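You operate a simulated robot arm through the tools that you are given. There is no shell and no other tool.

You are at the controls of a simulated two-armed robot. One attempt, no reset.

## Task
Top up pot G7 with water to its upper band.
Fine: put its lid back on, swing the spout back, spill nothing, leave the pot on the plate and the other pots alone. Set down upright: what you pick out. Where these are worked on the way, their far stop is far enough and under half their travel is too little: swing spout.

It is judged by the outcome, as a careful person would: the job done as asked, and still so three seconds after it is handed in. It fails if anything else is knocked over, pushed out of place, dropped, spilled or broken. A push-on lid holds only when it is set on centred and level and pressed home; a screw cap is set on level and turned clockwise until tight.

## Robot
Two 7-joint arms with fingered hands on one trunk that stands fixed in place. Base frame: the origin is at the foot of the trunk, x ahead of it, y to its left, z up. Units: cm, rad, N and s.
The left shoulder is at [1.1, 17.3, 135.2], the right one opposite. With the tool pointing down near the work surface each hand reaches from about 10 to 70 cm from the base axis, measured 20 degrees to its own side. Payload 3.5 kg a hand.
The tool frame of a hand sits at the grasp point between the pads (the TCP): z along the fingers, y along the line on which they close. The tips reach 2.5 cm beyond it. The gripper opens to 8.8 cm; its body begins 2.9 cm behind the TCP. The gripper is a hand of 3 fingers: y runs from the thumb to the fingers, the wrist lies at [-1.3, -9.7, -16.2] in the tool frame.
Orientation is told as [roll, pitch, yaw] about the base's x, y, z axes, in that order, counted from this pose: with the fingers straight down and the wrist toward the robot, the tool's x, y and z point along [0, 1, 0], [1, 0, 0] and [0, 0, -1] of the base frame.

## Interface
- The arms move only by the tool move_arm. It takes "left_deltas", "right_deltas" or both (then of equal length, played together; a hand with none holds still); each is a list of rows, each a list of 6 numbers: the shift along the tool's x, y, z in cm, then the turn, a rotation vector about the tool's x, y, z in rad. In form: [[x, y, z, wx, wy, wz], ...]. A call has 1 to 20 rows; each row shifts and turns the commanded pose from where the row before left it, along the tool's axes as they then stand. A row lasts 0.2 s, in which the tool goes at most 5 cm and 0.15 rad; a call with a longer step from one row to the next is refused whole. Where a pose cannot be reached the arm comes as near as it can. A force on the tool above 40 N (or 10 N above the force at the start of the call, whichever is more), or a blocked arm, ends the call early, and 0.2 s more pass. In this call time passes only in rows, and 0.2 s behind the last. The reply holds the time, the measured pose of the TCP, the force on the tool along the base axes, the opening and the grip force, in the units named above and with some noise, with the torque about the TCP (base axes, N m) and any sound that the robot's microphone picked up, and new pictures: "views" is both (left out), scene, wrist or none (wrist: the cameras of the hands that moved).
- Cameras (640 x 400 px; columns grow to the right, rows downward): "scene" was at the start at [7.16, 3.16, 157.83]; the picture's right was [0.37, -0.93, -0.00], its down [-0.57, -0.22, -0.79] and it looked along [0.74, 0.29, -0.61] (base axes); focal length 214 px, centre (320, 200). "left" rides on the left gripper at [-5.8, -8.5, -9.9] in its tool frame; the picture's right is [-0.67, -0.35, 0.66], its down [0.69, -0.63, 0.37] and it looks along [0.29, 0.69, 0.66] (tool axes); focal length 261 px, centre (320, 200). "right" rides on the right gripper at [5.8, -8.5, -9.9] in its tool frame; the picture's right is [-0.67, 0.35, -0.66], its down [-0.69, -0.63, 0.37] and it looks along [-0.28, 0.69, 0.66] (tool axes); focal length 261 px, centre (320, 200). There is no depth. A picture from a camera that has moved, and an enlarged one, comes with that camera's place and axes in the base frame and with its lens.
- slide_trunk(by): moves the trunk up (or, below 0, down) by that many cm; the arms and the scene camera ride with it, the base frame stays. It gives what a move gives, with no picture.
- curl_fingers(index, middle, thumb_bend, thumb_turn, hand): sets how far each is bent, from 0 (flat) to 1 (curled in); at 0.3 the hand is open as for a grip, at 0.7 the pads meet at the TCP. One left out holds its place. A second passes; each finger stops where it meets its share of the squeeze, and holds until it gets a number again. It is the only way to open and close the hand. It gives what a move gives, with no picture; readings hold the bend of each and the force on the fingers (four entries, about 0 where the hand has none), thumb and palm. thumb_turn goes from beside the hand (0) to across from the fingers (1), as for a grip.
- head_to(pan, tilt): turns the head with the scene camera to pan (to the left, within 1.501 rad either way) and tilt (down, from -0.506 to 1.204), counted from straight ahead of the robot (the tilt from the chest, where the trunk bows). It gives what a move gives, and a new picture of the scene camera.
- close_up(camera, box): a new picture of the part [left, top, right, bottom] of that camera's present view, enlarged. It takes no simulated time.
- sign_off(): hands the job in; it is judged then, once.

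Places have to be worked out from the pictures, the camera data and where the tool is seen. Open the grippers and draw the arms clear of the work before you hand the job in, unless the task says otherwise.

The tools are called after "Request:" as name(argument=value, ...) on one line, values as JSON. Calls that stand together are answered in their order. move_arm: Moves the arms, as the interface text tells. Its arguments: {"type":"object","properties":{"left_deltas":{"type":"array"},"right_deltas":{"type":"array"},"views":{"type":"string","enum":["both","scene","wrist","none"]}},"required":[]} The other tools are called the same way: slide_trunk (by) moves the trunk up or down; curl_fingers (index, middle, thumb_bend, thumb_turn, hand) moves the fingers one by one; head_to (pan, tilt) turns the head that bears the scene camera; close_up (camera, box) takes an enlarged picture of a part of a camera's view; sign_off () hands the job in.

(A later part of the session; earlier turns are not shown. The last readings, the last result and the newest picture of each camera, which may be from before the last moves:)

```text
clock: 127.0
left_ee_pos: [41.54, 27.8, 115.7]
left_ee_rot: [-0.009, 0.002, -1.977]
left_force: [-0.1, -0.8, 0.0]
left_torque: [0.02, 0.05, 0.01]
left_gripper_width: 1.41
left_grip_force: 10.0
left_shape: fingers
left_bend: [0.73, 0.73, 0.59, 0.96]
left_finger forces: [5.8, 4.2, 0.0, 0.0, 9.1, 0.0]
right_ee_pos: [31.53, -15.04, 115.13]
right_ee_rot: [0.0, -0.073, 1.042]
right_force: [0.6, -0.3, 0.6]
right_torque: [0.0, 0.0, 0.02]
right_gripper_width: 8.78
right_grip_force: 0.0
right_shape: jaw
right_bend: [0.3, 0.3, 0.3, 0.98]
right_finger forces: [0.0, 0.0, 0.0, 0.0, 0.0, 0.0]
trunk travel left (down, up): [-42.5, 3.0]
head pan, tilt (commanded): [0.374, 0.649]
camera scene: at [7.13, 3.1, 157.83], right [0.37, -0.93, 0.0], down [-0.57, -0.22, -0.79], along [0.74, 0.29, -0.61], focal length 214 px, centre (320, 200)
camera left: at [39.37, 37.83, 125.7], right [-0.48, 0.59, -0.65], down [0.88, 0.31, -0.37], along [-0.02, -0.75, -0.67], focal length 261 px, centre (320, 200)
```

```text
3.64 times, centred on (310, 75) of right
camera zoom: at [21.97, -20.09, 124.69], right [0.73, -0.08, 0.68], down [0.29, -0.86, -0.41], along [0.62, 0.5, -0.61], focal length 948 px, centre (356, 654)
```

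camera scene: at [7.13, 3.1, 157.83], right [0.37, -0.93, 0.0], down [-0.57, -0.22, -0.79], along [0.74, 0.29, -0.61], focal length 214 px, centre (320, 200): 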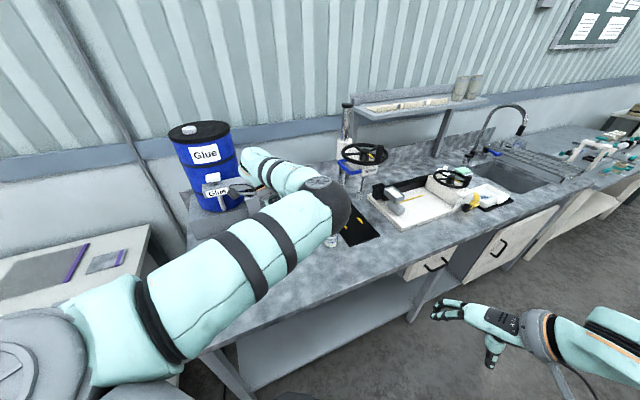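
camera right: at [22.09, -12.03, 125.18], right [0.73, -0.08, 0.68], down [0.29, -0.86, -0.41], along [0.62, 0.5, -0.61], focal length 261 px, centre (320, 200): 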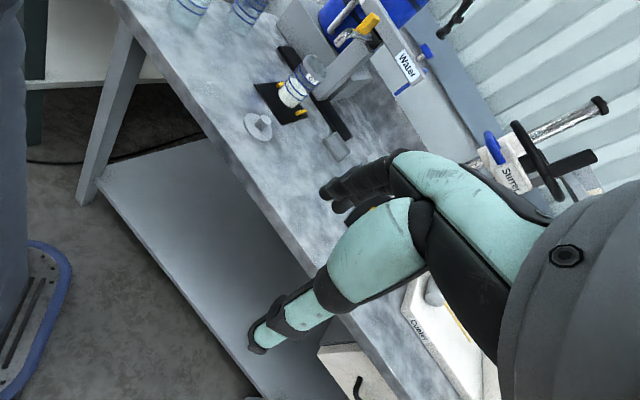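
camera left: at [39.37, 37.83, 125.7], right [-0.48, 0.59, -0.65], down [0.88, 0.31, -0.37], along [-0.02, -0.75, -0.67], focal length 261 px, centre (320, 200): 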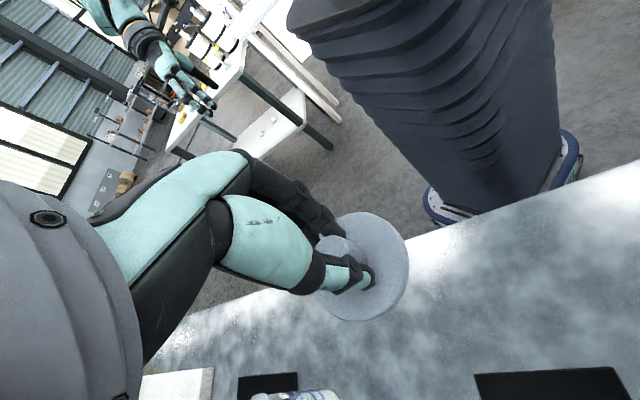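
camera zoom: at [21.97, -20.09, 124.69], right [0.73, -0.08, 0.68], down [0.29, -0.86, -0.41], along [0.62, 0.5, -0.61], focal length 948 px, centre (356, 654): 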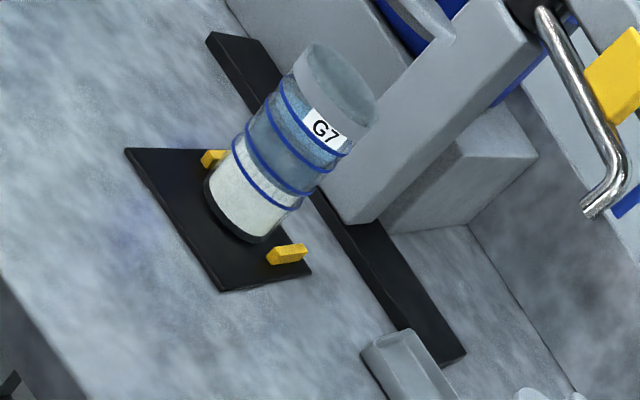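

The pot is undisturbed and the lid is held just as when I took it off. I carry the lid up and left, then turn the hand to yaw −0.86, the pose that suits placing over the pot.

Request:
move_arm(left_deltas=[[-0.73, -2.95, -1.5, 0, 0, 0], [-0.73, -2.95, -1.5, 0, 0, 0], [-0.73, -2.95, -1.5, 0, 0, 0], [0, 0, 0, 0, 0, -0.14], [0, 0, 0, 0, 0, -0.14], [0, 0, 0, 0, 0, -0.14], [0, 0, 0, 0, 0, -0.14], [0, 0, 0, 0, 0, -0.14], [0, 0, 0, 0, 0, -0.14], [0, 0, 0, 0, 0, -0.14], [0, 0, 0, 0, 0, -0.14]], views="both")

Request:
close_up(camera="left", box=[260, 170, 460, 340])

```text
clock: 129.4
left_ee_pos: [43.15, 36.78, 120.13]
left_ee_rot: [0.002, 0.007, -0.854]
left_force: [0.1, 0.4, -0.6]
left_torque: [-0.01, 0.05, 0.03]
left_gripper_width: 1.39
left_grip_force: 9.5
left_shape: fingers
left_bend: [0.73, 0.73, 0.59, 0.96]
left_finger forces: [5.4, 4.2, 0.1, 0.0, 9.1, 0.0]
right_ee_pos: [31.41, -15.16, 115.23]
right_ee_rot: [0.001, -0.074, 1.042]
right_force: [0.2, 0.4, 0.6]
right_torque: [0.02, 0.02, 0.02]
right_gripper_width: 8.81
right_grip_force: 0.0
right_shape: jaw
right_bend: [0.3, 0.3, 0.3, 0.98]
right_finger forces: [0.0, 0.0, 0.1, 0.1, 0.0, 0.1]
trunk travel left (down, up): [-42.5, 3.0]
head pan, tilt (commanded): [0.374, 0.649]
camera scene: at [7.14, 3.09, 157.83], right [0.37, -0.93, 0.0], down [-0.57, -0.22, -0.79], along [0.74, 0.29, -0.61], focal length 214 px, centre (320, 200)
camera left: at [32.94, 39.35, 130.17], right [-0.74, -0.17, -0.65], down [0.1, 0.93, -0.36], along [0.67, -0.33, -0.67], focal length 261 px, centre (320, 200)
```

scene: 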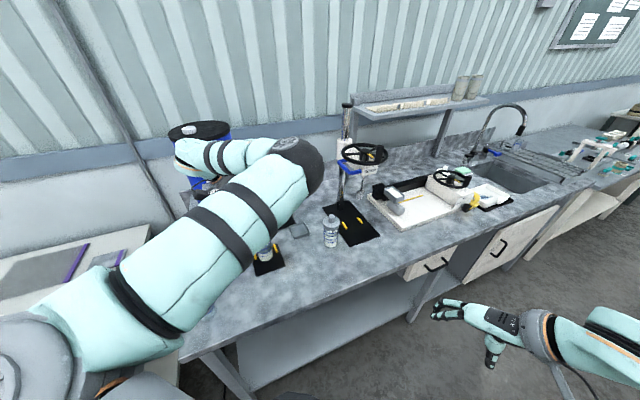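
left: 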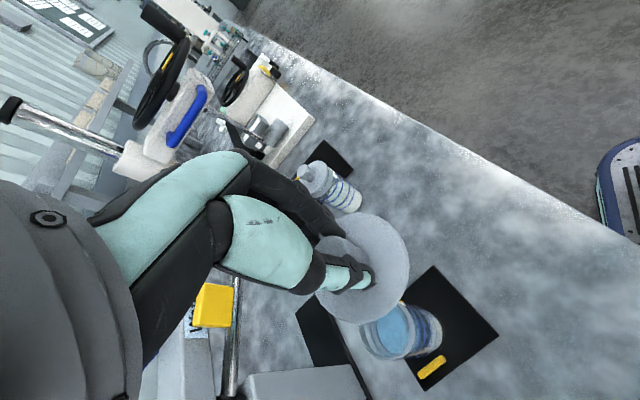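

```text
2.35 times, centred on (360, 255) of left
camera zoom: at [32.94, 39.35, 130.17], right [-0.74, -0.17, -0.65], down [0.1, 0.93, -0.36], along [0.67, -0.33, -0.67], focal length 613 px, centre (226, 71)
```

zoom: 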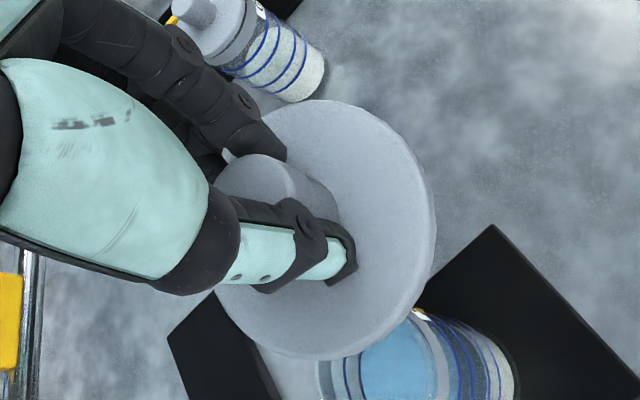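

The lid is level within a few degrees in the hand's camera. I move it above the pot at z ≈ 112 (about 6 cm over the rim) and compare lid and rim from the cameras.

Request:
move_arm(left_deltas=[[2.32, 0.14, 2.7, 0, 0, 0], [2.32, 0.14, 2.7, 0, 0, 0], [2.32, 0.14, 2.7, 0, 0, 0]], views="both")

Request:
close_up(camera="right", box=[280, 20, 350, 110])

Request:
close_up(camera="scene", box=[225, 190, 305, 280])

```text
clock: 130.2
left_ee_pos: [48.55, 40.77, 111.94]
left_ee_rot: [-0.001, 0.007, -0.856]
left_force: [0.1, 0.8, 0.1]
left_torque: [-0.03, -0.02, -0.03]
left_gripper_width: 1.41
left_grip_force: 9.3
left_shape: fingers
left_bend: [0.73, 0.73, 0.59, 0.96]
left_finger forces: [5.4, 4.2, 0.1, 0.1, 9.1, 0.0]
right_ee_pos: [31.73, -14.96, 115.32]
right_ee_rot: [0.001, -0.072, 1.043]
right_force: [-0.4, 0.0, 0.1]
right_torque: [0.01, 0.03, -0.01]
right_gripper_width: 8.79
right_grip_force: 0.1
right_shape: jaw
right_bend: [0.3, 0.3, 0.3, 0.98]
right_finger forces: [0.0, 0.0, 0.0, 0.0, 0.0, 0.0]
trunk travel left (down, up): [-42.5, 3.0]
head pan, tilt (commanded): [0.374, 0.649]
camera scene: at [7.21, 3.24, 157.82], right [0.37, -0.93, 0.0], down [-0.57, -0.22, -0.79], along [0.74, 0.29, -0.61], focal length 214 px, centre (320, 200)
camera left: at [38.48, 43.39, 121.99], right [-0.74, -0.17, -0.65], down [0.1, 0.93, -0.36], along [0.67, -0.34, -0.67], focal length 261 px, centre (320, 200)
```

scene: 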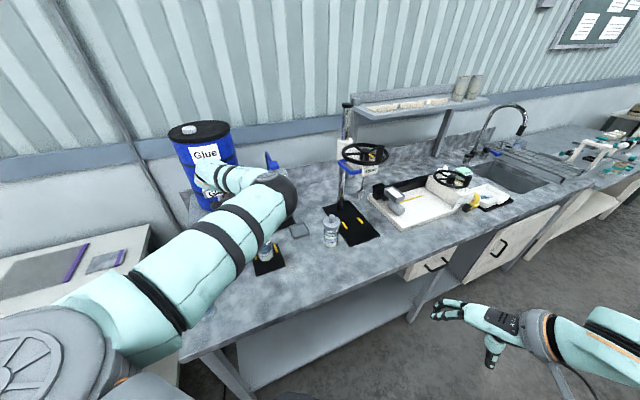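
left: 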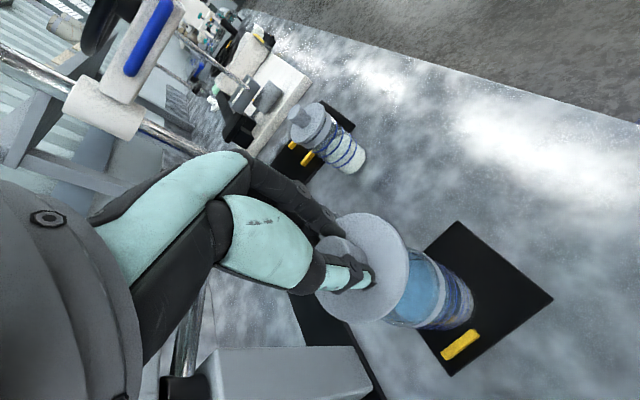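

```text
4.44 times, centred on (315, 65) of right
camera zoom: at [22.03, -19.98, 124.69], right [0.73, -0.08, 0.68], down [0.29, -0.87, -0.41], along [0.62, 0.5, -0.61], focal length 1158 px, centre (342, 800)
```

zoom: 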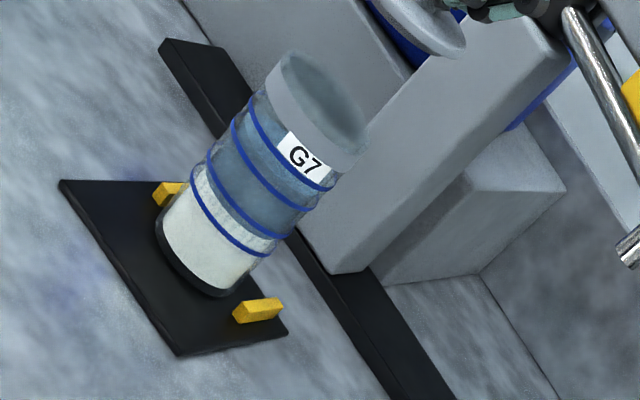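

```text
4.44 times, centred on (265, 235) of scene
camera zoom: at [7.21, 3.24, 157.82], right [0.37, -0.93, 0.0], down [-0.57, -0.22, -0.79], along [0.74, 0.29, -0.61], focal length 953 px, centre (564, 44)
```

zoom: 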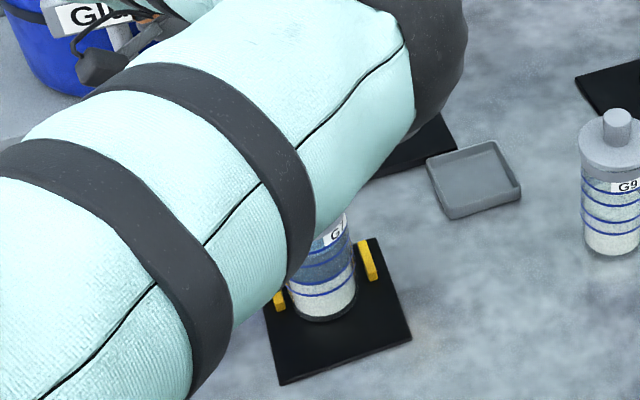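

I take a right-camera zoom that shows both lid and pot mouth.

Request:
close_up(camera="right", box=[290, 0, 370, 70])

Request:
close_up(camera="left", box=[290, 190, 490, 360])

```text
5.71 times, centred on (330, 35) of right
camera zoom: at [22.03, -19.98, 124.69], right [0.73, -0.08, 0.68], down [0.29, -0.87, -0.41], along [0.62, 0.5, -0.61], focal length 1489 px, centre (263, 1143)
```

zoom: 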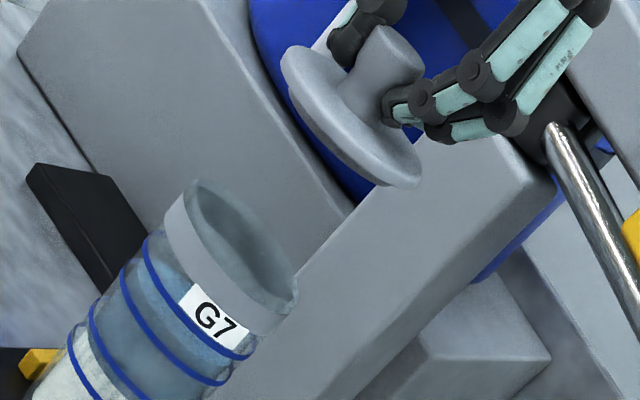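

```text
2.35 times, centred on (390, 275) of left
camera zoom: at [38.48, 43.39, 121.99], right [-0.74, -0.17, -0.65], down [0.1, 0.93, -0.36], along [0.67, -0.34, -0.67], focal length 613 px, centre (155, 24)
```

zoom: 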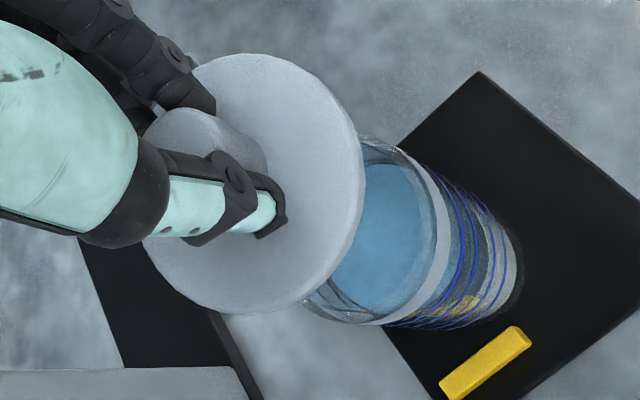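

Both are visible. I magnify further to measure the lid's tilt and its centre against the rim.

Request:
close_up(camera="right", box=[320, 0, 370, 40])

Request:
close_up(camera="right", box=[300, 25, 340, 65])

```text
10.00 times, centred on (345, 20) of right
camera zoom: at [22.03, -19.98, 124.69], right [0.73, -0.08, 0.68], down [0.29, -0.87, -0.41], along [0.62, 0.5, -0.61], focal length 2606 px, centre (70, 2000)
```

zoom: 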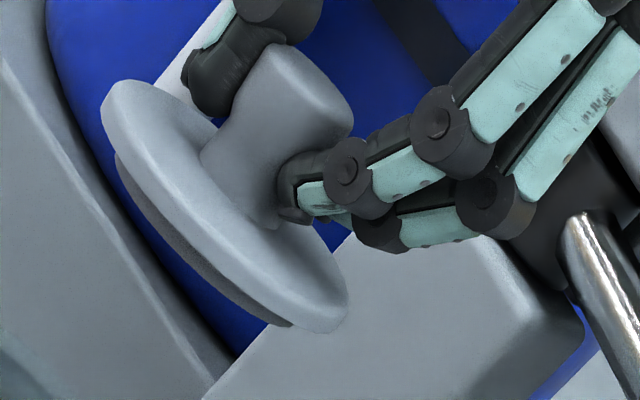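

```text
10.00 times, centred on (320, 45) of right
camera zoom: at [22.03, -19.98, 124.69], right [0.73, -0.08, 0.68], down [0.29, -0.87, -0.41], along [0.62, 0.5, -0.61], focal length 2606 px, centre (320, 1750)
```

zoom: 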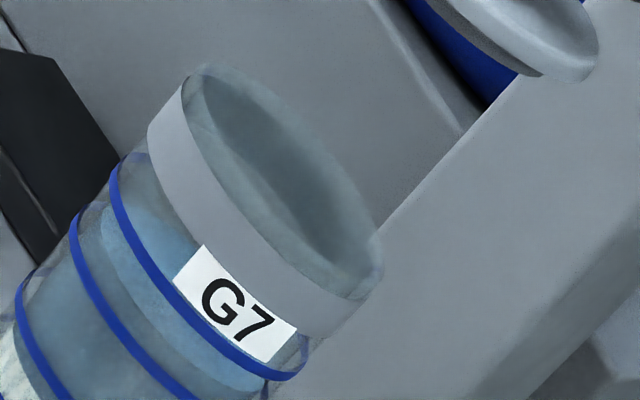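

Comparing with projected level circles, the pot rim is level but the lid is tipped about 10° in the grip (finger side high). I turn the hand 0.17 rad about its x axis to bring the lid level and measure again.

Request:
move_arm(left_deltas=[[0, 0, 0, 0.085, 0, 0], [0, 0, 0, 0.085, 0, 0]], views="none")

Request:
close_up(camera="right", box=[320, 0, 370, 40])

Request:
close_up(camera="right", box=[290, 0, 370, 70])

```text
clock: 130.8
left_ee_pos: [48.48, 40.86, 111.96]
left_ee_rot: [0.001, 0.18, -0.857]
left_force: [0.5, -0.8, -0.9]
left_torque: [-0.03, -0.03, 0.02]
left_gripper_width: 1.39
left_grip_force: 9.0
left_shape: fingers
left_bend: [0.73, 0.73, 0.59, 0.96]
left_finger forces: [5.3, 4.3, 0.0, 0.0, 9.0, 0.0]
right_ee_pos: [31.58, -15.1, 115.22]
right_ee_rot: [0.0, -0.072, 1.042]
right_force: [-0.8, -0.5, 0.2]
right_torque: [-0.01, 0.01, 0.01]
right_gripper_width: 8.79
right_grip_force: 0.0
right_shape: jaw
right_bend: [0.3, 0.3, 0.3, 0.98]
right_finger forces: [0.0, 0.0, 0.0, 0.1, 0.1, 0.0]
trunk travel left (down, up): [-42.5, 3.0]
head pan, tilt (commanded): [0.374, 0.649]
```

```text
10.00 times, centred on (345, 20) of right
camera zoom: at [22.03, -20.08, 124.67], right [0.73, -0.08, 0.68], down [0.29, -0.86, -0.41], along [0.62, 0.5, -0.61], focal length 2606 px, centre (70, 2000)
```

zoom: 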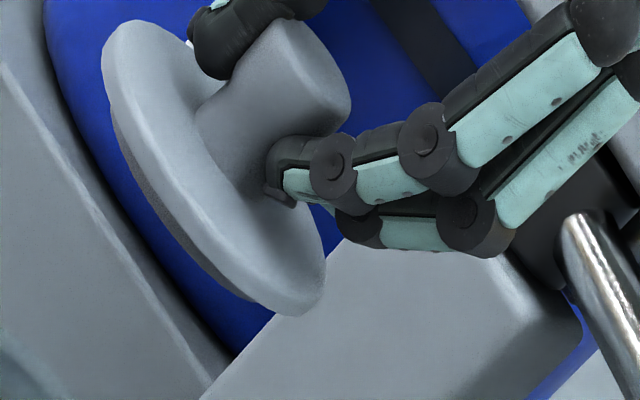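

```text
5.71 times, centred on (330, 35) of right
camera zoom: at [22.03, -20.08, 124.67], right [0.73, -0.08, 0.68], down [0.29, -0.86, -0.41], along [0.62, 0.5, -0.61], focal length 1489 px, centre (263, 1143)
```

zoom: 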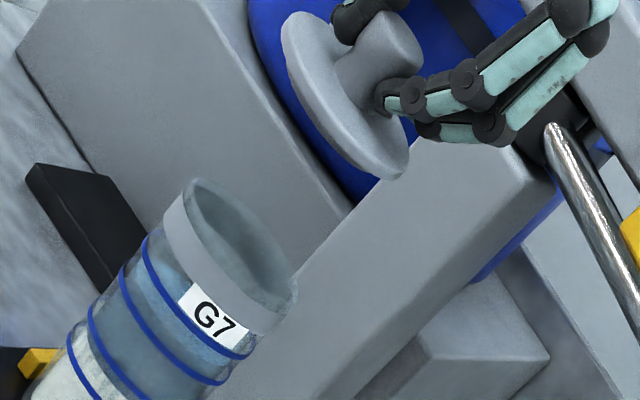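

The lid is now level to about 2°. The right camera says it should move about 0.7 cm along (+x, −y); for the other direction I use the left camera.

Request:
close_up(camera="left", box=[290, 190, 490, 360])

```text
2.35 times, centred on (390, 275) of left
camera zoom: at [39.62, 42.04, 123.37], right [-0.81, -0.09, -0.58], down [0.07, 0.97, -0.25], along [0.59, -0.24, -0.77], focal length 613 px, centre (155, 24)
```

zoom: 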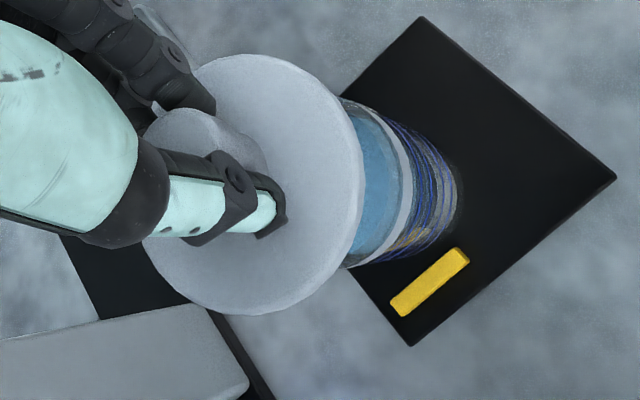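

Left and right cameras together say the lid must go about 0.9 cm along (+0.92, −0.39). I apply that and come down 3.5 cm to measure again close above the rim.

Request:
move_arm(left_deltas=[[0.2, 0.71, 1.65, 0, 0, 0], [0.2, 0.71, 1.65, 0, 0, 0]], views="none")

Request:
close_up(camera="right", box=[300, 10, 350, 60])

Request:
close_up(camera="left", box=[290, 180, 470, 340])

```text
clock: 131.4
left_ee_pos: [49.38, 40.84, 108.5]
left_ee_rot: [0.0, 0.177, -0.859]
left_force: [0.9, -0.7, -0.5]
left_torque: [0.01, -0.02, -0.01]
left_gripper_width: 1.4
left_grip_force: 9.4
left_shape: fingers
left_bend: [0.73, 0.73, 0.59, 0.96]
left_finger forces: [5.2, 4.2, 0.1, 0.0, 8.9, 0.0]
right_ee_pos: [31.59, -15.01, 115.21]
right_ee_rot: [0.001, -0.071, 1.041]
right_force: [-0.4, 0.8, -0.3]
right_torque: [0.03, -0.02, 0.01]
right_gripper_width: 8.81
right_grip_force: 0.0
right_shape: jaw
right_bend: [0.3, 0.3, 0.3, 0.98]
right_finger forces: [0.0, 0.0, 0.0, 0.1, 0.1, 0.1]
trunk travel left (down, up): [-42.5, 3.0]
head pan, tilt (commanded): [0.374, 0.649]
```

```text
8.00 times, centred on (325, 35) of right
camera zoom: at [22.05, -20.03, 124.68], right [0.73, -0.08, 0.68], down [0.29, -0.86, -0.41], along [0.62, 0.5, -0.61], focal length 2085 px, centre (280, 1520)
```

zoom: 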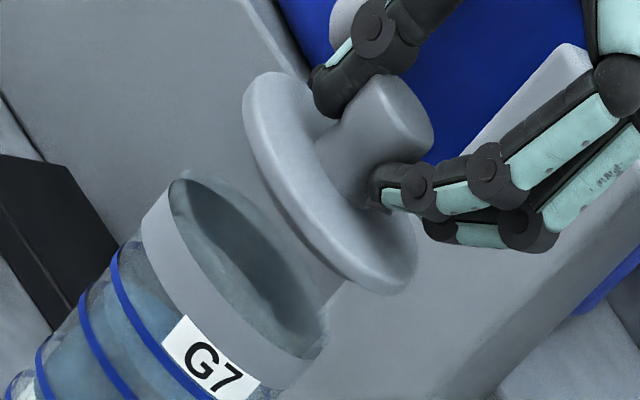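

```text
2.50 times, centred on (380, 260) of left
camera zoom: at [40.51, 41.93, 119.86], right [-0.81, -0.09, -0.58], down [0.07, 0.97, -0.25], along [0.59, -0.24, -0.77], focal length 652 px, centre (170, 50)
```

zoom: 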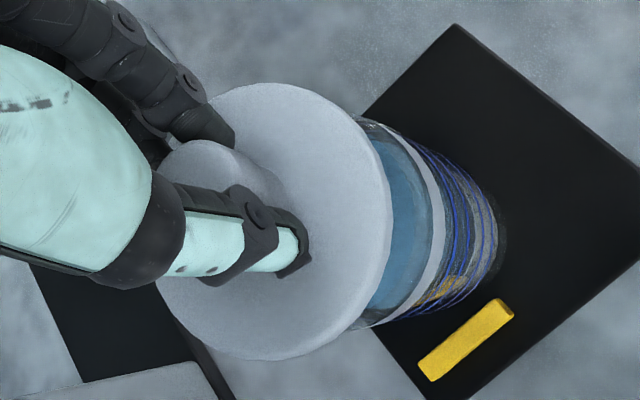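

The cross-direction now matches within about 1 mm. I zoom in on the rim beside the lid in the left camera to settle the other direction.

Request:
close_up(camera="left", box=[360, 210, 440, 320])

Request:
close_up(camera="scene", box=[235, 195, 305, 280])

```text
3.64 times, centred on (400, 265) of left
camera zoom: at [40.51, 41.93, 119.86], right [-0.81, -0.09, -0.58], down [0.07, 0.97, -0.25], along [0.59, -0.24, -0.77], focal length 948 px, centre (29, -36)
```

zoom: 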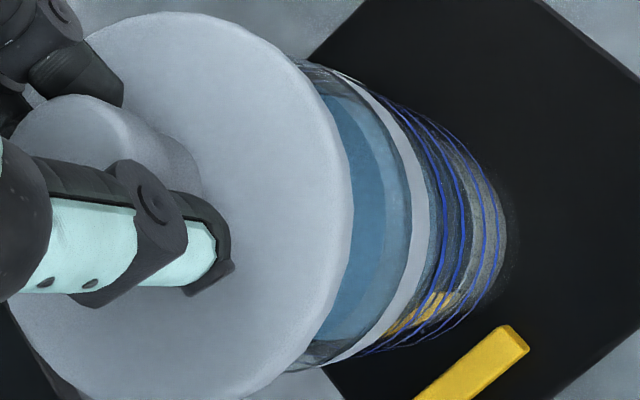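

```text
4.71 times, centred on (270, 238) of scene
camera zoom: at [7.23, 3.18, 157.82], right [0.37, -0.93, 0.0], down [-0.57, -0.22, -0.79], along [0.74, 0.29, -0.61], focal length 1009 px, centre (555, 24)
```

zoom: 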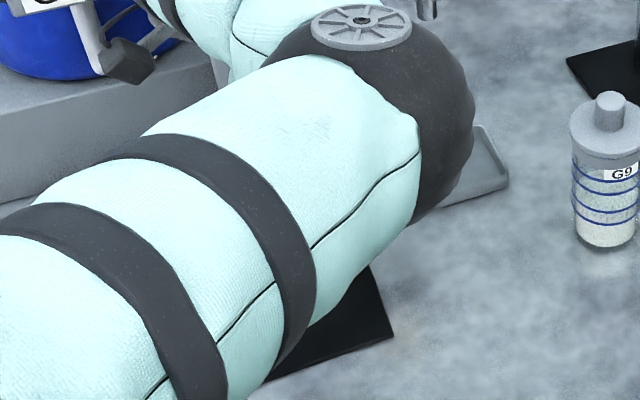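

The estimates agree: pot centre near (48.1, 41.7), lid at (48.3, 41.9), so only about 2 mm off. I correct that, come down another 1.2 cm and compare again.

Request:
move_arm(left_deltas=[[-0.215, 0.0, 0, 0, 0, 0], [0, 0.1, 0.6, 0, 0, 0], [0, 0.09, 0.59, 0, 0, 0]], views="none")

Request:
close_up(camera="right", box=[300, 15, 345, 60])

Request:
close_up(camera="left", box=[350, 200, 440, 320])

```text
clock: 132.2
left_ee_pos: [49.18, 40.6, 107.43]
left_ee_rot: [0.0, 0.178, -0.86]
left_force: [0.1, -0.9, 0.0]
left_torque: [-0.02, -0.05, 0.03]
left_gripper_width: 1.41
left_grip_force: 9.3
left_shape: fingers
left_bend: [0.73, 0.73, 0.59, 0.96]
left_finger forces: [5.3, 4.3, 0.0, 0.0, 9.0, 0.0]
right_ee_pos: [31.43, -15.04, 115.29]
right_ee_rot: [0.0, -0.073, 1.042]
right_force: [-0.5, 0.2, -0.2]
right_torque: [-0.02, 0.03, 0.01]
right_gripper_width: 8.79
right_grip_force: 0.1
right_shape: jaw
right_bend: [0.3, 0.3, 0.3, 0.98]
right_finger forces: [0.0, 0.0, 0.0, 0.0, 0.0, 0.0]
trunk travel left (down, up): [-42.5, 3.0]
head pan, tilt (commanded): [0.374, 0.649]
```

```text
8.89 times, centred on (322, 38) of right
camera zoom: at [22.01, -20.04, 124.68], right [0.73, -0.08, 0.68], down [0.29, -0.86, -0.41], along [0.62, 0.5, -0.61], focal length 2317 px, centre (298, 1644)
```

zoom: 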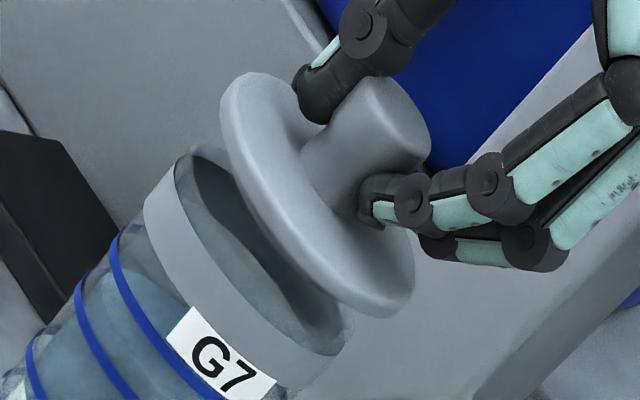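

```text
3.33 times, centred on (395, 260) of left
camera zoom: at [40.31, 41.75, 118.71], right [-0.81, -0.09, -0.58], down [0.07, 0.97, -0.25], along [0.59, -0.24, -0.77], focal length 869 px, centre (70, 0)
```

zoom: 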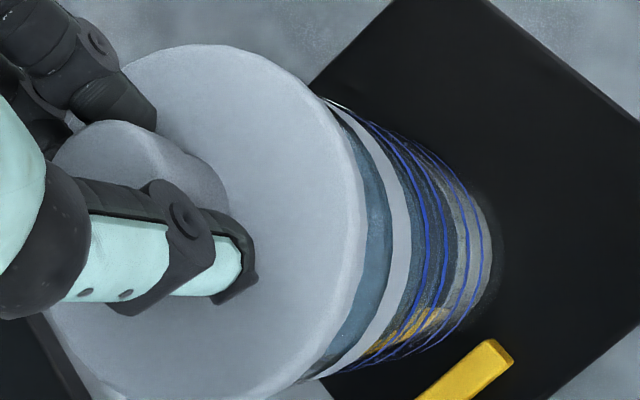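

Only 1.5 mm of correction remains. I apply it and lower in small steps, feeling for the rim.

Request:
move_arm(left_deltas=[[-0.09, -0.12, 0, 0, 0, 0], [0, 0.07, 0.4, 0, 0, 0], [0, 0.07, 0.4, 0, 0, 0]], views="none")

Request:
close_up(camera="right", box=[300, 15, 345, 60])

Request:
close_up(camera="left", box=[350, 200, 440, 320])

```text
clock: 133.1
left_ee_pos: [49.09, 40.76, 106.53]
left_ee_rot: [-0.001, 0.177, -0.857]
left_force: [-0.4, 0.2, -0.1]
left_torque: [0.02, -0.01, -0.02]
left_gripper_width: 1.4
left_grip_force: 9.3
left_shape: fingers
left_bend: [0.73, 0.73, 0.59, 0.96]
left_finger forces: [5.4, 4.3, 0.0, 0.0, 9.0, 0.0]
right_ee_pos: [31.48, -14.96, 115.32]
right_ee_rot: [0.001, -0.074, 1.04]
right_force: [-0.5, -0.2, 0.0]
right_torque: [-0.02, 0.02, 0.02]
right_gripper_width: 8.81
right_grip_force: 0.1
right_shape: jaw
right_bend: [0.3, 0.3, 0.3, 0.98]
right_finger forces: [0.0, 0.0, 0.0, 0.1, 0.1, 0.1]
trunk travel left (down, up): [-42.5, 3.0]
head pan, tilt (commanded): [0.374, 0.649]
```

```text
8.89 times, centred on (322, 38) of right
camera zoom: at [22.01, -20.06, 124.68], right [0.73, -0.08, 0.68], down [0.29, -0.86, -0.41], along [0.62, 0.5, -0.61], focal length 2317 px, centre (298, 1644)
```

zoom: 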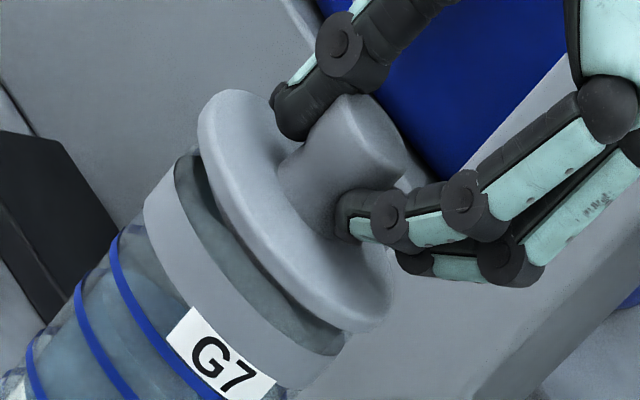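

```text
3.33 times, centred on (395, 260) of left
camera zoom: at [40.21, 41.91, 117.99], right [-0.81, -0.09, -0.58], down [0.07, 0.97, -0.25], along [0.59, -0.24, -0.77], focal length 869 px, centre (70, 0)
```

zoom: 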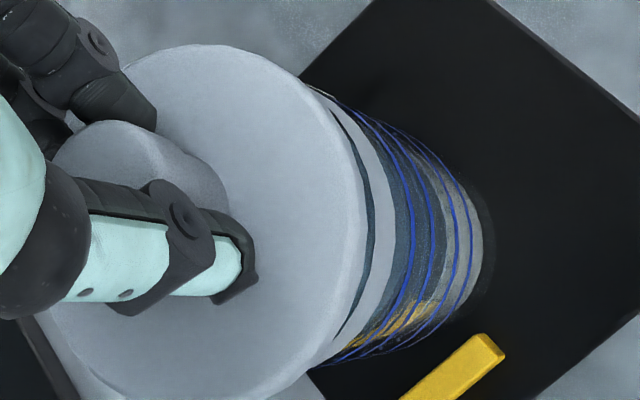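

Lid and rim are concentric and parallel in both views. I lower further in 0.3 cm steps, watching the force.

Request:
move_arm(left_deltas=[[0, 0.055, 0.3, 0, 0, 0]], views="none")

Request:
move_arm(left_deltas=[[0, 0.055, 0.3, 0, 0, 0]], views="none")

Request:
close_up(camera="right", box=[300, 15, 345, 60])

Request:
close_up(camera="left", box=[350, 200, 440, 320])

```text
clock: 133.4
left_ee_pos: [49.21, 40.82, 106.34]
left_ee_rot: [0.0, 0.179, -0.859]
left_force: [-0.9, 0.0, -0.8]
left_torque: [0.04, -0.01, -0.02]
left_gripper_width: 1.38
left_grip_force: 8.9
left_shape: fingers
left_bend: [0.73, 0.73, 0.59, 0.96]
left_finger forces: [5.3, 4.2, 0.1, 0.1, 9.0, 0.0]
right_ee_pos: [31.59, -14.96, 115.3]
right_ee_rot: [-0.002, -0.074, 1.043]
right_force: [0.2, -0.8, 0.7]
right_torque: [0.02, 0.0, 0.02]
right_gripper_width: 8.79
right_grip_force: 0.1
right_shape: jaw
right_bend: [0.3, 0.3, 0.3, 0.98]
right_finger forces: [0.0, 0.0, 0.0, 0.0, 0.0, 0.0]
trunk travel left (down, up): [-42.5, 3.0]
head pan, tilt (commanded): [0.374, 0.649]
```

```text
clock: 133.8
left_ee_pos: [49.11, 40.77, 105.86]
left_ee_rot: [0.0, 0.177, -0.857]
left_force: [-0.1, -0.5, 0.4]
left_torque: [-0.02, 0.01, -0.04]
left_gripper_width: 1.38
left_grip_force: 9.1
left_shape: fingers
left_bend: [0.73, 0.73, 0.59, 0.96]
left_finger forces: [5.6, 4.2, 0.0, 0.0, 9.2, 0.0]
right_ee_pos: [31.62, -15.06, 115.23]
right_ee_rot: [-0.001, -0.074, 1.043]
right_force: [0.3, -0.2, -0.1]
right_torque: [0.01, -0.02, -0.01]
right_gripper_width: 8.78
right_grip_force: 0.2
right_shape: jaw
right_bend: [0.3, 0.3, 0.3, 0.98]
right_finger forces: [0.0, 0.0, 0.1, 0.1, 0.0, 0.0]
trunk travel left (down, up): [-42.5, 3.0]
head pan, tilt (commanded): [0.374, 0.649]
```

```text
8.89 times, centred on (322, 38) of right
camera zoom: at [21.99, -20.06, 124.69], right [0.73, -0.08, 0.68], down [0.29, -0.86, -0.41], along [0.62, 0.5, -0.61], focal length 2317 px, centre (298, 1644)
```

zoom: 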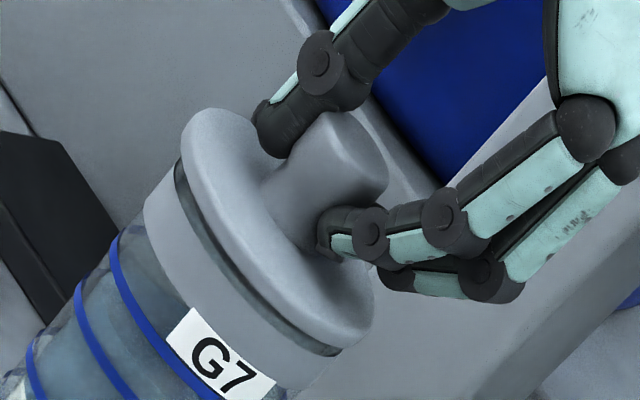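

```text
3.33 times, centred on (395, 260) of left
camera zoom: at [40.19, 42.04, 117.35], right [-0.81, -0.09, -0.58], down [0.07, 0.97, -0.25], along [0.59, -0.24, -0.77], focal length 869 px, centre (70, 0)
```

zoom: 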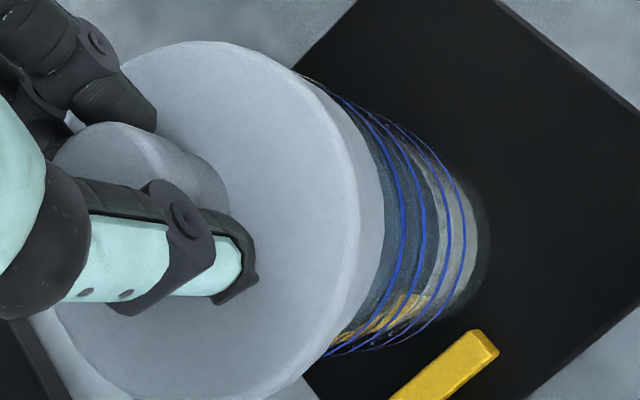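

The lid sits just above the rim with an even thin gap. I press it home gradually.

Request:
move_arm(left_deltas=[[0, 0.055, 0.3, 0, 0, 0]], views="none")

Request:
move_arm(left_deltas=[[0, 0.055, 0.3, 0, 0, 0]], views="none")

Request:
close_up(camera="right", box=[300, 15, 345, 60])

```text
clock: 134.2
left_ee_pos: [49.07, 40.6, 105.68]
left_ee_rot: [0.002, 0.178, -0.857]
left_force: [1.9, 1.4, 8.1]
left_torque: [0.02, -0.04, 0.0]
left_gripper_width: 1.38
left_grip_force: 11.7
left_shape: fingers
left_bend: [0.73, 0.73, 0.59, 0.96]
left_finger forces: [6.7, 5.7, 0.0, 0.0, 10.6, 0.1]
right_ee_pos: [31.41, -15.2, 115.33]
right_ee_rot: [-0.001, -0.074, 1.041]
right_force: [1.1, -0.2, 0.1]
right_torque: [-0.01, -0.02, 0.01]
right_gripper_width: 8.79
right_grip_force: 0.1
right_shape: jaw
right_bend: [0.3, 0.3, 0.3, 0.98]
right_finger forces: [0.0, 0.0, 0.1, 0.1, 0.0, 0.0]
trunk travel left (down, up): [-42.5, 3.0]
head pan, tilt (commanded): [0.374, 0.649]
```

```text
clock: 134.7
left_ee_pos: [49.02, 40.67, 105.63]
left_ee_rot: [0.006, 0.179, -0.856]
left_force: [3.2, 0.8, 17.9]
left_torque: [0.12, 0.06, -0.02]
left_gripper_width: 1.39
left_grip_force: 13.4
left_shape: fingers
left_bend: [0.74, 0.74, 0.59, 0.96]
left_finger forces: [7.1, 6.6, 0.0, 0.0, 13.1, 0.0]
right_ee_pos: [31.35, -15.23, 115.28]
right_ee_rot: [0.001, -0.075, 1.041]
right_force: [0.6, -0.2, -0.3]
right_torque: [-0.01, 0.0, -0.02]
right_gripper_width: 8.78
right_grip_force: 0.0
right_shape: jaw
right_bend: [0.3, 0.3, 0.3, 0.98]
right_finger forces: [0.0, 0.0, 0.0, 0.1, 0.0, 0.1]
trunk travel left (down, up): [-42.5, 3.0]
head pan, tilt (commanded): [0.374, 0.649]
```

```text
8.89 times, centred on (322, 38) of right
camera zoom: at [21.82, -20.23, 124.7], right [0.73, -0.08, 0.68], down [0.29, -0.86, -0.41], along [0.62, 0.5, -0.61], focal length 2317 px, centre (298, 1644)
```

zoom: 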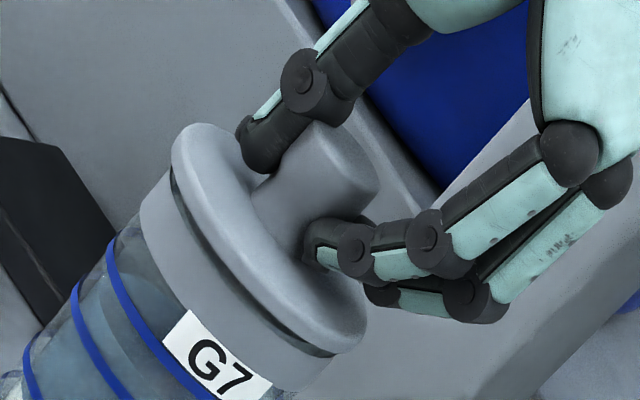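

The lid is on the rim with 18 N, no snap yet. I press further in small steps.

Request:
move_arm(left_deltas=[[0, 0.055, 0.3, 0, 0, 0]], views="none")

Request:
close_up(camera="right", box=[300, 15, 345, 60])

```text
clock: 135.1
left_ee_pos: [48.93, 40.55, 105.4]
left_ee_rot: [0.005, 0.177, -0.857]
left_force: [3.5, 2.4, 27.5]
left_torque: [0.21, 0.21, -0.03]
left_gripper_width: 1.35
left_grip_force: 16.3
left_shape: fingers
left_bend: [0.74, 0.74, 0.59, 0.96]
left_finger forces: [7.8, 7.3, 0.0, 0.0, 18.0, 0.0]
right_ee_pos: [31.35, -15.28, 115.25]
right_ee_rot: [0.0, -0.078, 1.042]
right_force: [-0.2, -0.4, -0.1]
right_torque: [-0.01, 0.0, -0.01]
right_gripper_width: 8.81
right_grip_force: 0.1
right_shape: jaw
right_bend: [0.3, 0.3, 0.3, 0.98]
right_finger forces: [0.0, 0.1, 0.0, 0.0, 0.0, 0.0]
trunk travel left (down, up): [-42.5, 3.0]
head pan, tilt (commanded): [0.374, 0.649]
```

```text
8.89 times, centred on (322, 38) of right
camera zoom: at [21.74, -20.34, 124.7], right [0.73, -0.08, 0.68], down [0.29, -0.86, -0.41], along [0.62, 0.5, -0.61], focal length 2317 px, centre (298, 1644)
```

zoom: 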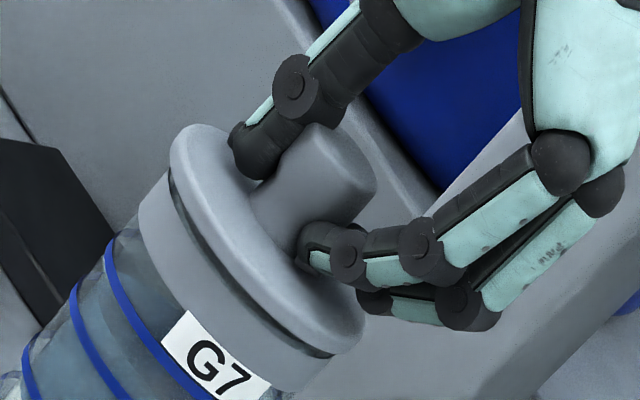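

27 N and the finger side still shows a slightly wider gap. I tip the hand a little to push that side down.

Request:
move_arm(left_deltas=[[0, 0.03, 0.1, 0.05, 0, 0]], views="none")

Request:
close_up(camera="right", box=[300, 15, 345, 60])

```text
clock: 135.4
left_ee_pos: [48.94, 40.45, 105.12]
left_ee_rot: [0.004, 0.229, -0.858]
left_force: [4.9, 0.3, 28.8]
left_torque: [0.11, 0.03, -0.04]
left_gripper_width: 1.37
left_grip_force: 18.1
left_shape: fingers
left_bend: [0.74, 0.74, 0.59, 0.96]
left_finger forces: [9.3, 8.7, 0.1, 0.0, 18.1, 0.0]
right_ee_pos: [31.33, -15.31, 115.21]
right_ee_rot: [-0.001, -0.075, 1.042]
right_force: [0.1, 1.1, -0.3]
right_torque: [-0.03, 0.0, 0.0]
right_gripper_width: 8.79
right_grip_force: 0.1
right_shape: jaw
right_bend: [0.3, 0.3, 0.3, 0.98]
right_finger forces: [0.0, 0.0, 0.1, 0.0, 0.1, 0.0]
trunk travel left (down, up): [-42.5, 3.0]
head pan, tilt (commanded): [0.374, 0.649]
```

```text
8.89 times, centred on (322, 38) of right
camera zoom: at [21.83, -20.37, 124.67], right [0.73, -0.08, 0.68], down [0.29, -0.86, -0.41], along [0.62, 0.5, -0.61], focal length 2317 px, centre (298, 1644)
```

zoom: 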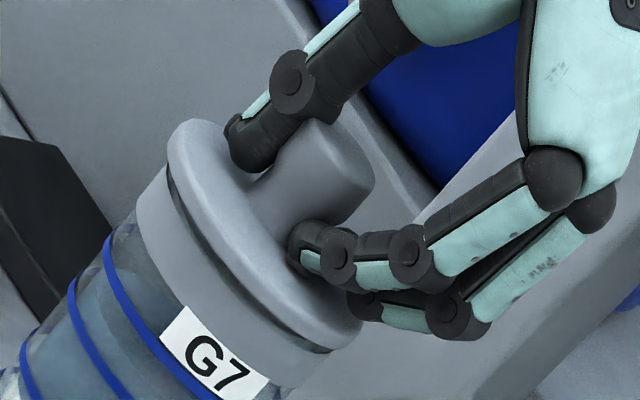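

The thin line is nearly even now. I zoom in closely on the seam to judge whether it is fully home.

Request:
close_up(camera="right", box=[308, 25, 334, 52])

Request:
close_up(camera="left", box=[340, 180, 440, 320])

Request:
close_up(camera="right", box=[330, 60, 400, 130])

```text
14.81 times, centred on (321, 38) of right
camera zoom: at [21.83, -20.37, 124.67], right [0.73, -0.08, 0.68], down [0.29, -0.86, -0.41], along [0.62, 0.5, -0.61], focal length 3861 px, centre (305, 2593)
```

zoom: 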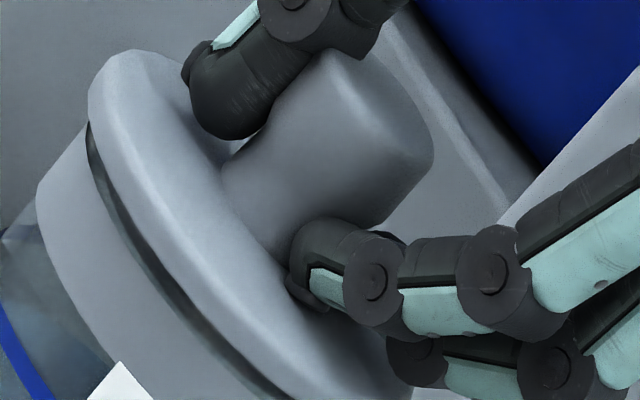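

```text
2.86 times, centred on (390, 250) of left
camera zoom: at [40.4, 41.19, 116.82], right [-0.82, -0.07, -0.56], down [0.06, 0.98, -0.21], along [0.56, -0.21, -0.8], focal length 745 px, centre (120, 57)
```

zoom: 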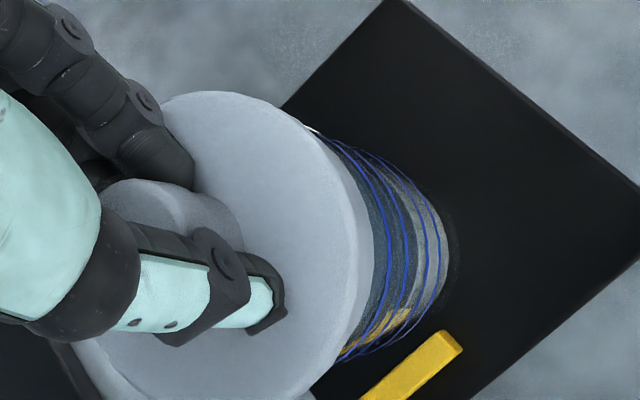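

```text
5.71 times, centred on (365, 95) of right
camera zoom: at [21.83, -20.37, 124.67], right [0.73, -0.08, 0.68], down [0.29, -0.86, -0.41], along [0.62, 0.5, -0.61], focal length 1489 px, centre (63, 800)
```

zoom: 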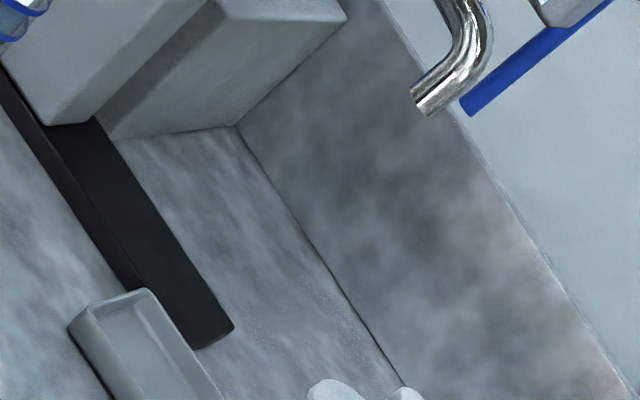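

I compare with the closed lid of G9, which shows what "home" looks like.

Request:
close_up(camera="right", box=[350, 115, 395, 160])

Request:
close_up(camera="scene", box=[318, 205, 345, 235])

```text
8.89 times, centred on (372, 138) of right
camera zoom: at [21.83, -20.37, 124.67], right [0.73, -0.08, 0.68], down [0.29, -0.86, -0.41], along [0.62, 0.5, -0.61], focal length 2317 px, centre (-147, 756)
```

zoom: 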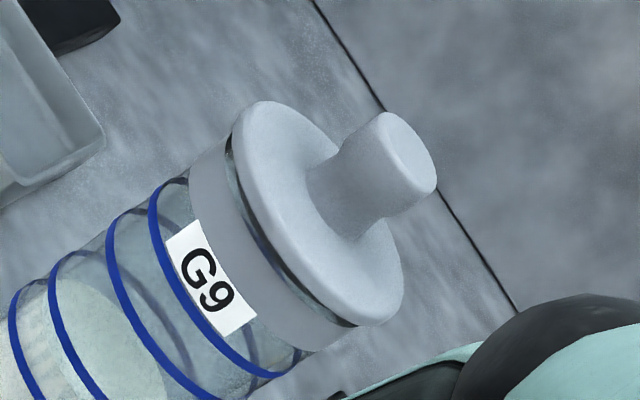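

```text
13.33 times, centred on (332, 220) of scene
camera zoom: at [6.95, 2.74, 157.85], right [0.37, -0.93, 0.0], down [-0.56, -0.22, -0.8], along [0.74, 0.29, -0.61], focal length 2860 px, centre (167, -67)
```

zoom: 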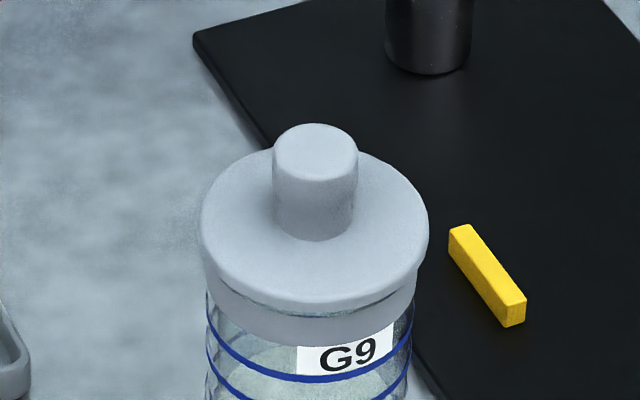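

G9's closed lid shows almost the same thin dark collar line, so G7's lid is within a millimetre of home. I press a bit harder.

Request:
move_arm(left_deltas=[[0, 0.06, 0.25, 0, 0, 0]], views="none")

Request:
close_up(camera="right", box=[308, 25, 334, 52])

```text
clock: 135.8
left_ee_pos: [48.86, 40.39, 105.07]
left_ee_rot: [0.009, 0.226, -0.856]
left_force: [6.9, -1.7, 34.1]
left_torque: [0.06, -0.02, 0.01]
left_gripper_width: 1.39
left_grip_force: 23.2
left_shape: fingers
left_bend: [0.75, 0.74, 0.58, 0.96]
left_finger forces: [19.3, 9.9, 0.1, 0.1, 16.5, 0.1]
right_ee_pos: [31.32, -15.5, 115.3]
right_ee_rot: [-0.001, -0.078, 1.042]
right_force: [-0.6, -1.4, 0.1]
right_torque: [0.01, 0.0, -0.02]
right_gripper_width: 8.76
right_grip_force: 0.0
right_shape: jaw
right_bend: [0.3, 0.3, 0.3, 0.98]
right_finger forces: [0.1, 0.1, 0.0, 0.0, 0.0, 0.1]
trunk travel left (down, up): [-42.5, 3.0]
head pan, tilt (commanded): [0.374, 0.649]
```

```text
14.81 times, centred on (321, 38) of right
camera zoom: at [21.72, -20.44, 124.68], right [0.73, -0.08, 0.68], down [0.29, -0.86, -0.41], along [0.62, 0.5, -0.61], focal length 3861 px, centre (305, 2593)
```

zoom: 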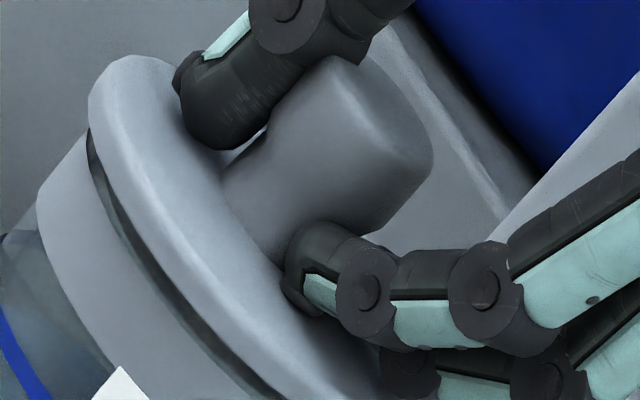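

34 N through the tilted grip has not clicked it in. I will let go and press straight down on the knob's centre with a closed fist instead, which loads the lid evenly. First I ease off and open the fingers.

Request:
move_arm(left_deltas=[[0, -0.05, -0.25, 0, 0, 0], [0, -0.05, -0.25, 0, 0, 0], [0, -0.04, -0.2, 0, 0, 0]], views="none")

Request:
curl_fingers(hand="left", index=0.5, middle=0.5, thumb_bend=0.45)

Request:
close_up(camera="right", box=[300, 15, 345, 60])

```text
clock: 136.7
left_ee_pos: [48.9, 40.47, 105.26]
left_ee_rot: [0.0, 0.229, -0.859]
left_force: [0.2, -0.9, 9.2]
left_torque: [-0.14, 0.0, -0.03]
left_gripper_width: 1.37
left_grip_force: 13.1
left_shape: fingers
left_bend: [0.74, 0.73, 0.58, 0.96]
left_finger forces: [7.8, 4.8, 0.0, 0.0, 12.7, 0.1]
right_ee_pos: [31.52, -15.26, 115.23]
right_ee_rot: [-0.001, -0.073, 1.043]
right_force: [-0.3, -0.3, 0.5]
right_torque: [0.0, 0.03, -0.02]
right_gripper_width: 8.79
right_grip_force: 0.0
right_shape: jaw
right_bend: [0.3, 0.3, 0.3, 0.98]
right_finger forces: [0.1, 0.1, 0.0, 0.0, 0.0, 0.0]
trunk travel left (down, up): [-42.5, 3.0]
head pan, tilt (commanded): [0.374, 0.649]
```

```text
clock: 137.7
left_ee_pos: [48.84, 40.53, 105.45]
left_ee_rot: [0.004, 0.226, -0.856]
left_force: [-1.2, 2.0, 25.6]
left_torque: [-0.05, -0.03, -0.01]
left_gripper_width: 2.7
left_grip_force: 12.9
left_shape: fingers
left_bend: [0.73, 0.58, 0.45, 0.97]
left_finger forces: [17.0, 9.4, 0.0, 0.0, 0.0, 0.1]
right_ee_pos: [31.29, -15.11, 115.36]
right_ee_rot: [-0.002, -0.078, 1.043]
right_force: [0.2, 0.2, 0.9]
right_torque: [0.0, -0.03, -0.01]
right_gripper_width: 8.78
right_grip_force: 0.0
right_shape: jaw
right_bend: [0.3, 0.3, 0.3, 0.98]
right_finger forces: [0.0, 0.0, 0.0, 0.0, 0.1, 0.1]
trunk travel left (down, up): [-42.5, 3.0]
head pan, tilt (commanded): [0.374, 0.649]
```

```text
8.89 times, centred on (322, 38) of right
camera zoom: at [21.68, -20.25, 124.71], right [0.73, -0.08, 0.68], down [0.29, -0.86, -0.41], along [0.62, 0.5, -0.61], focal length 2317 px, centre (298, 1644)
```

zoom: 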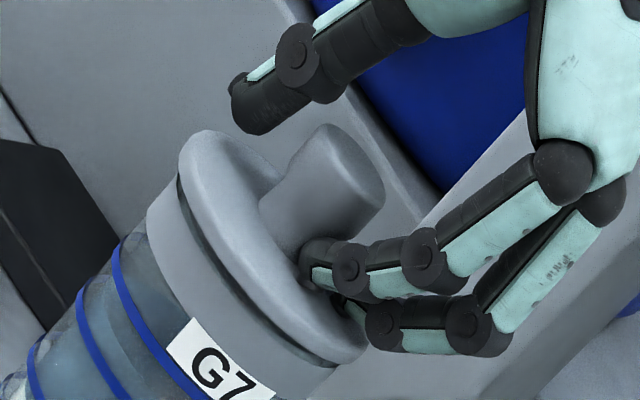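

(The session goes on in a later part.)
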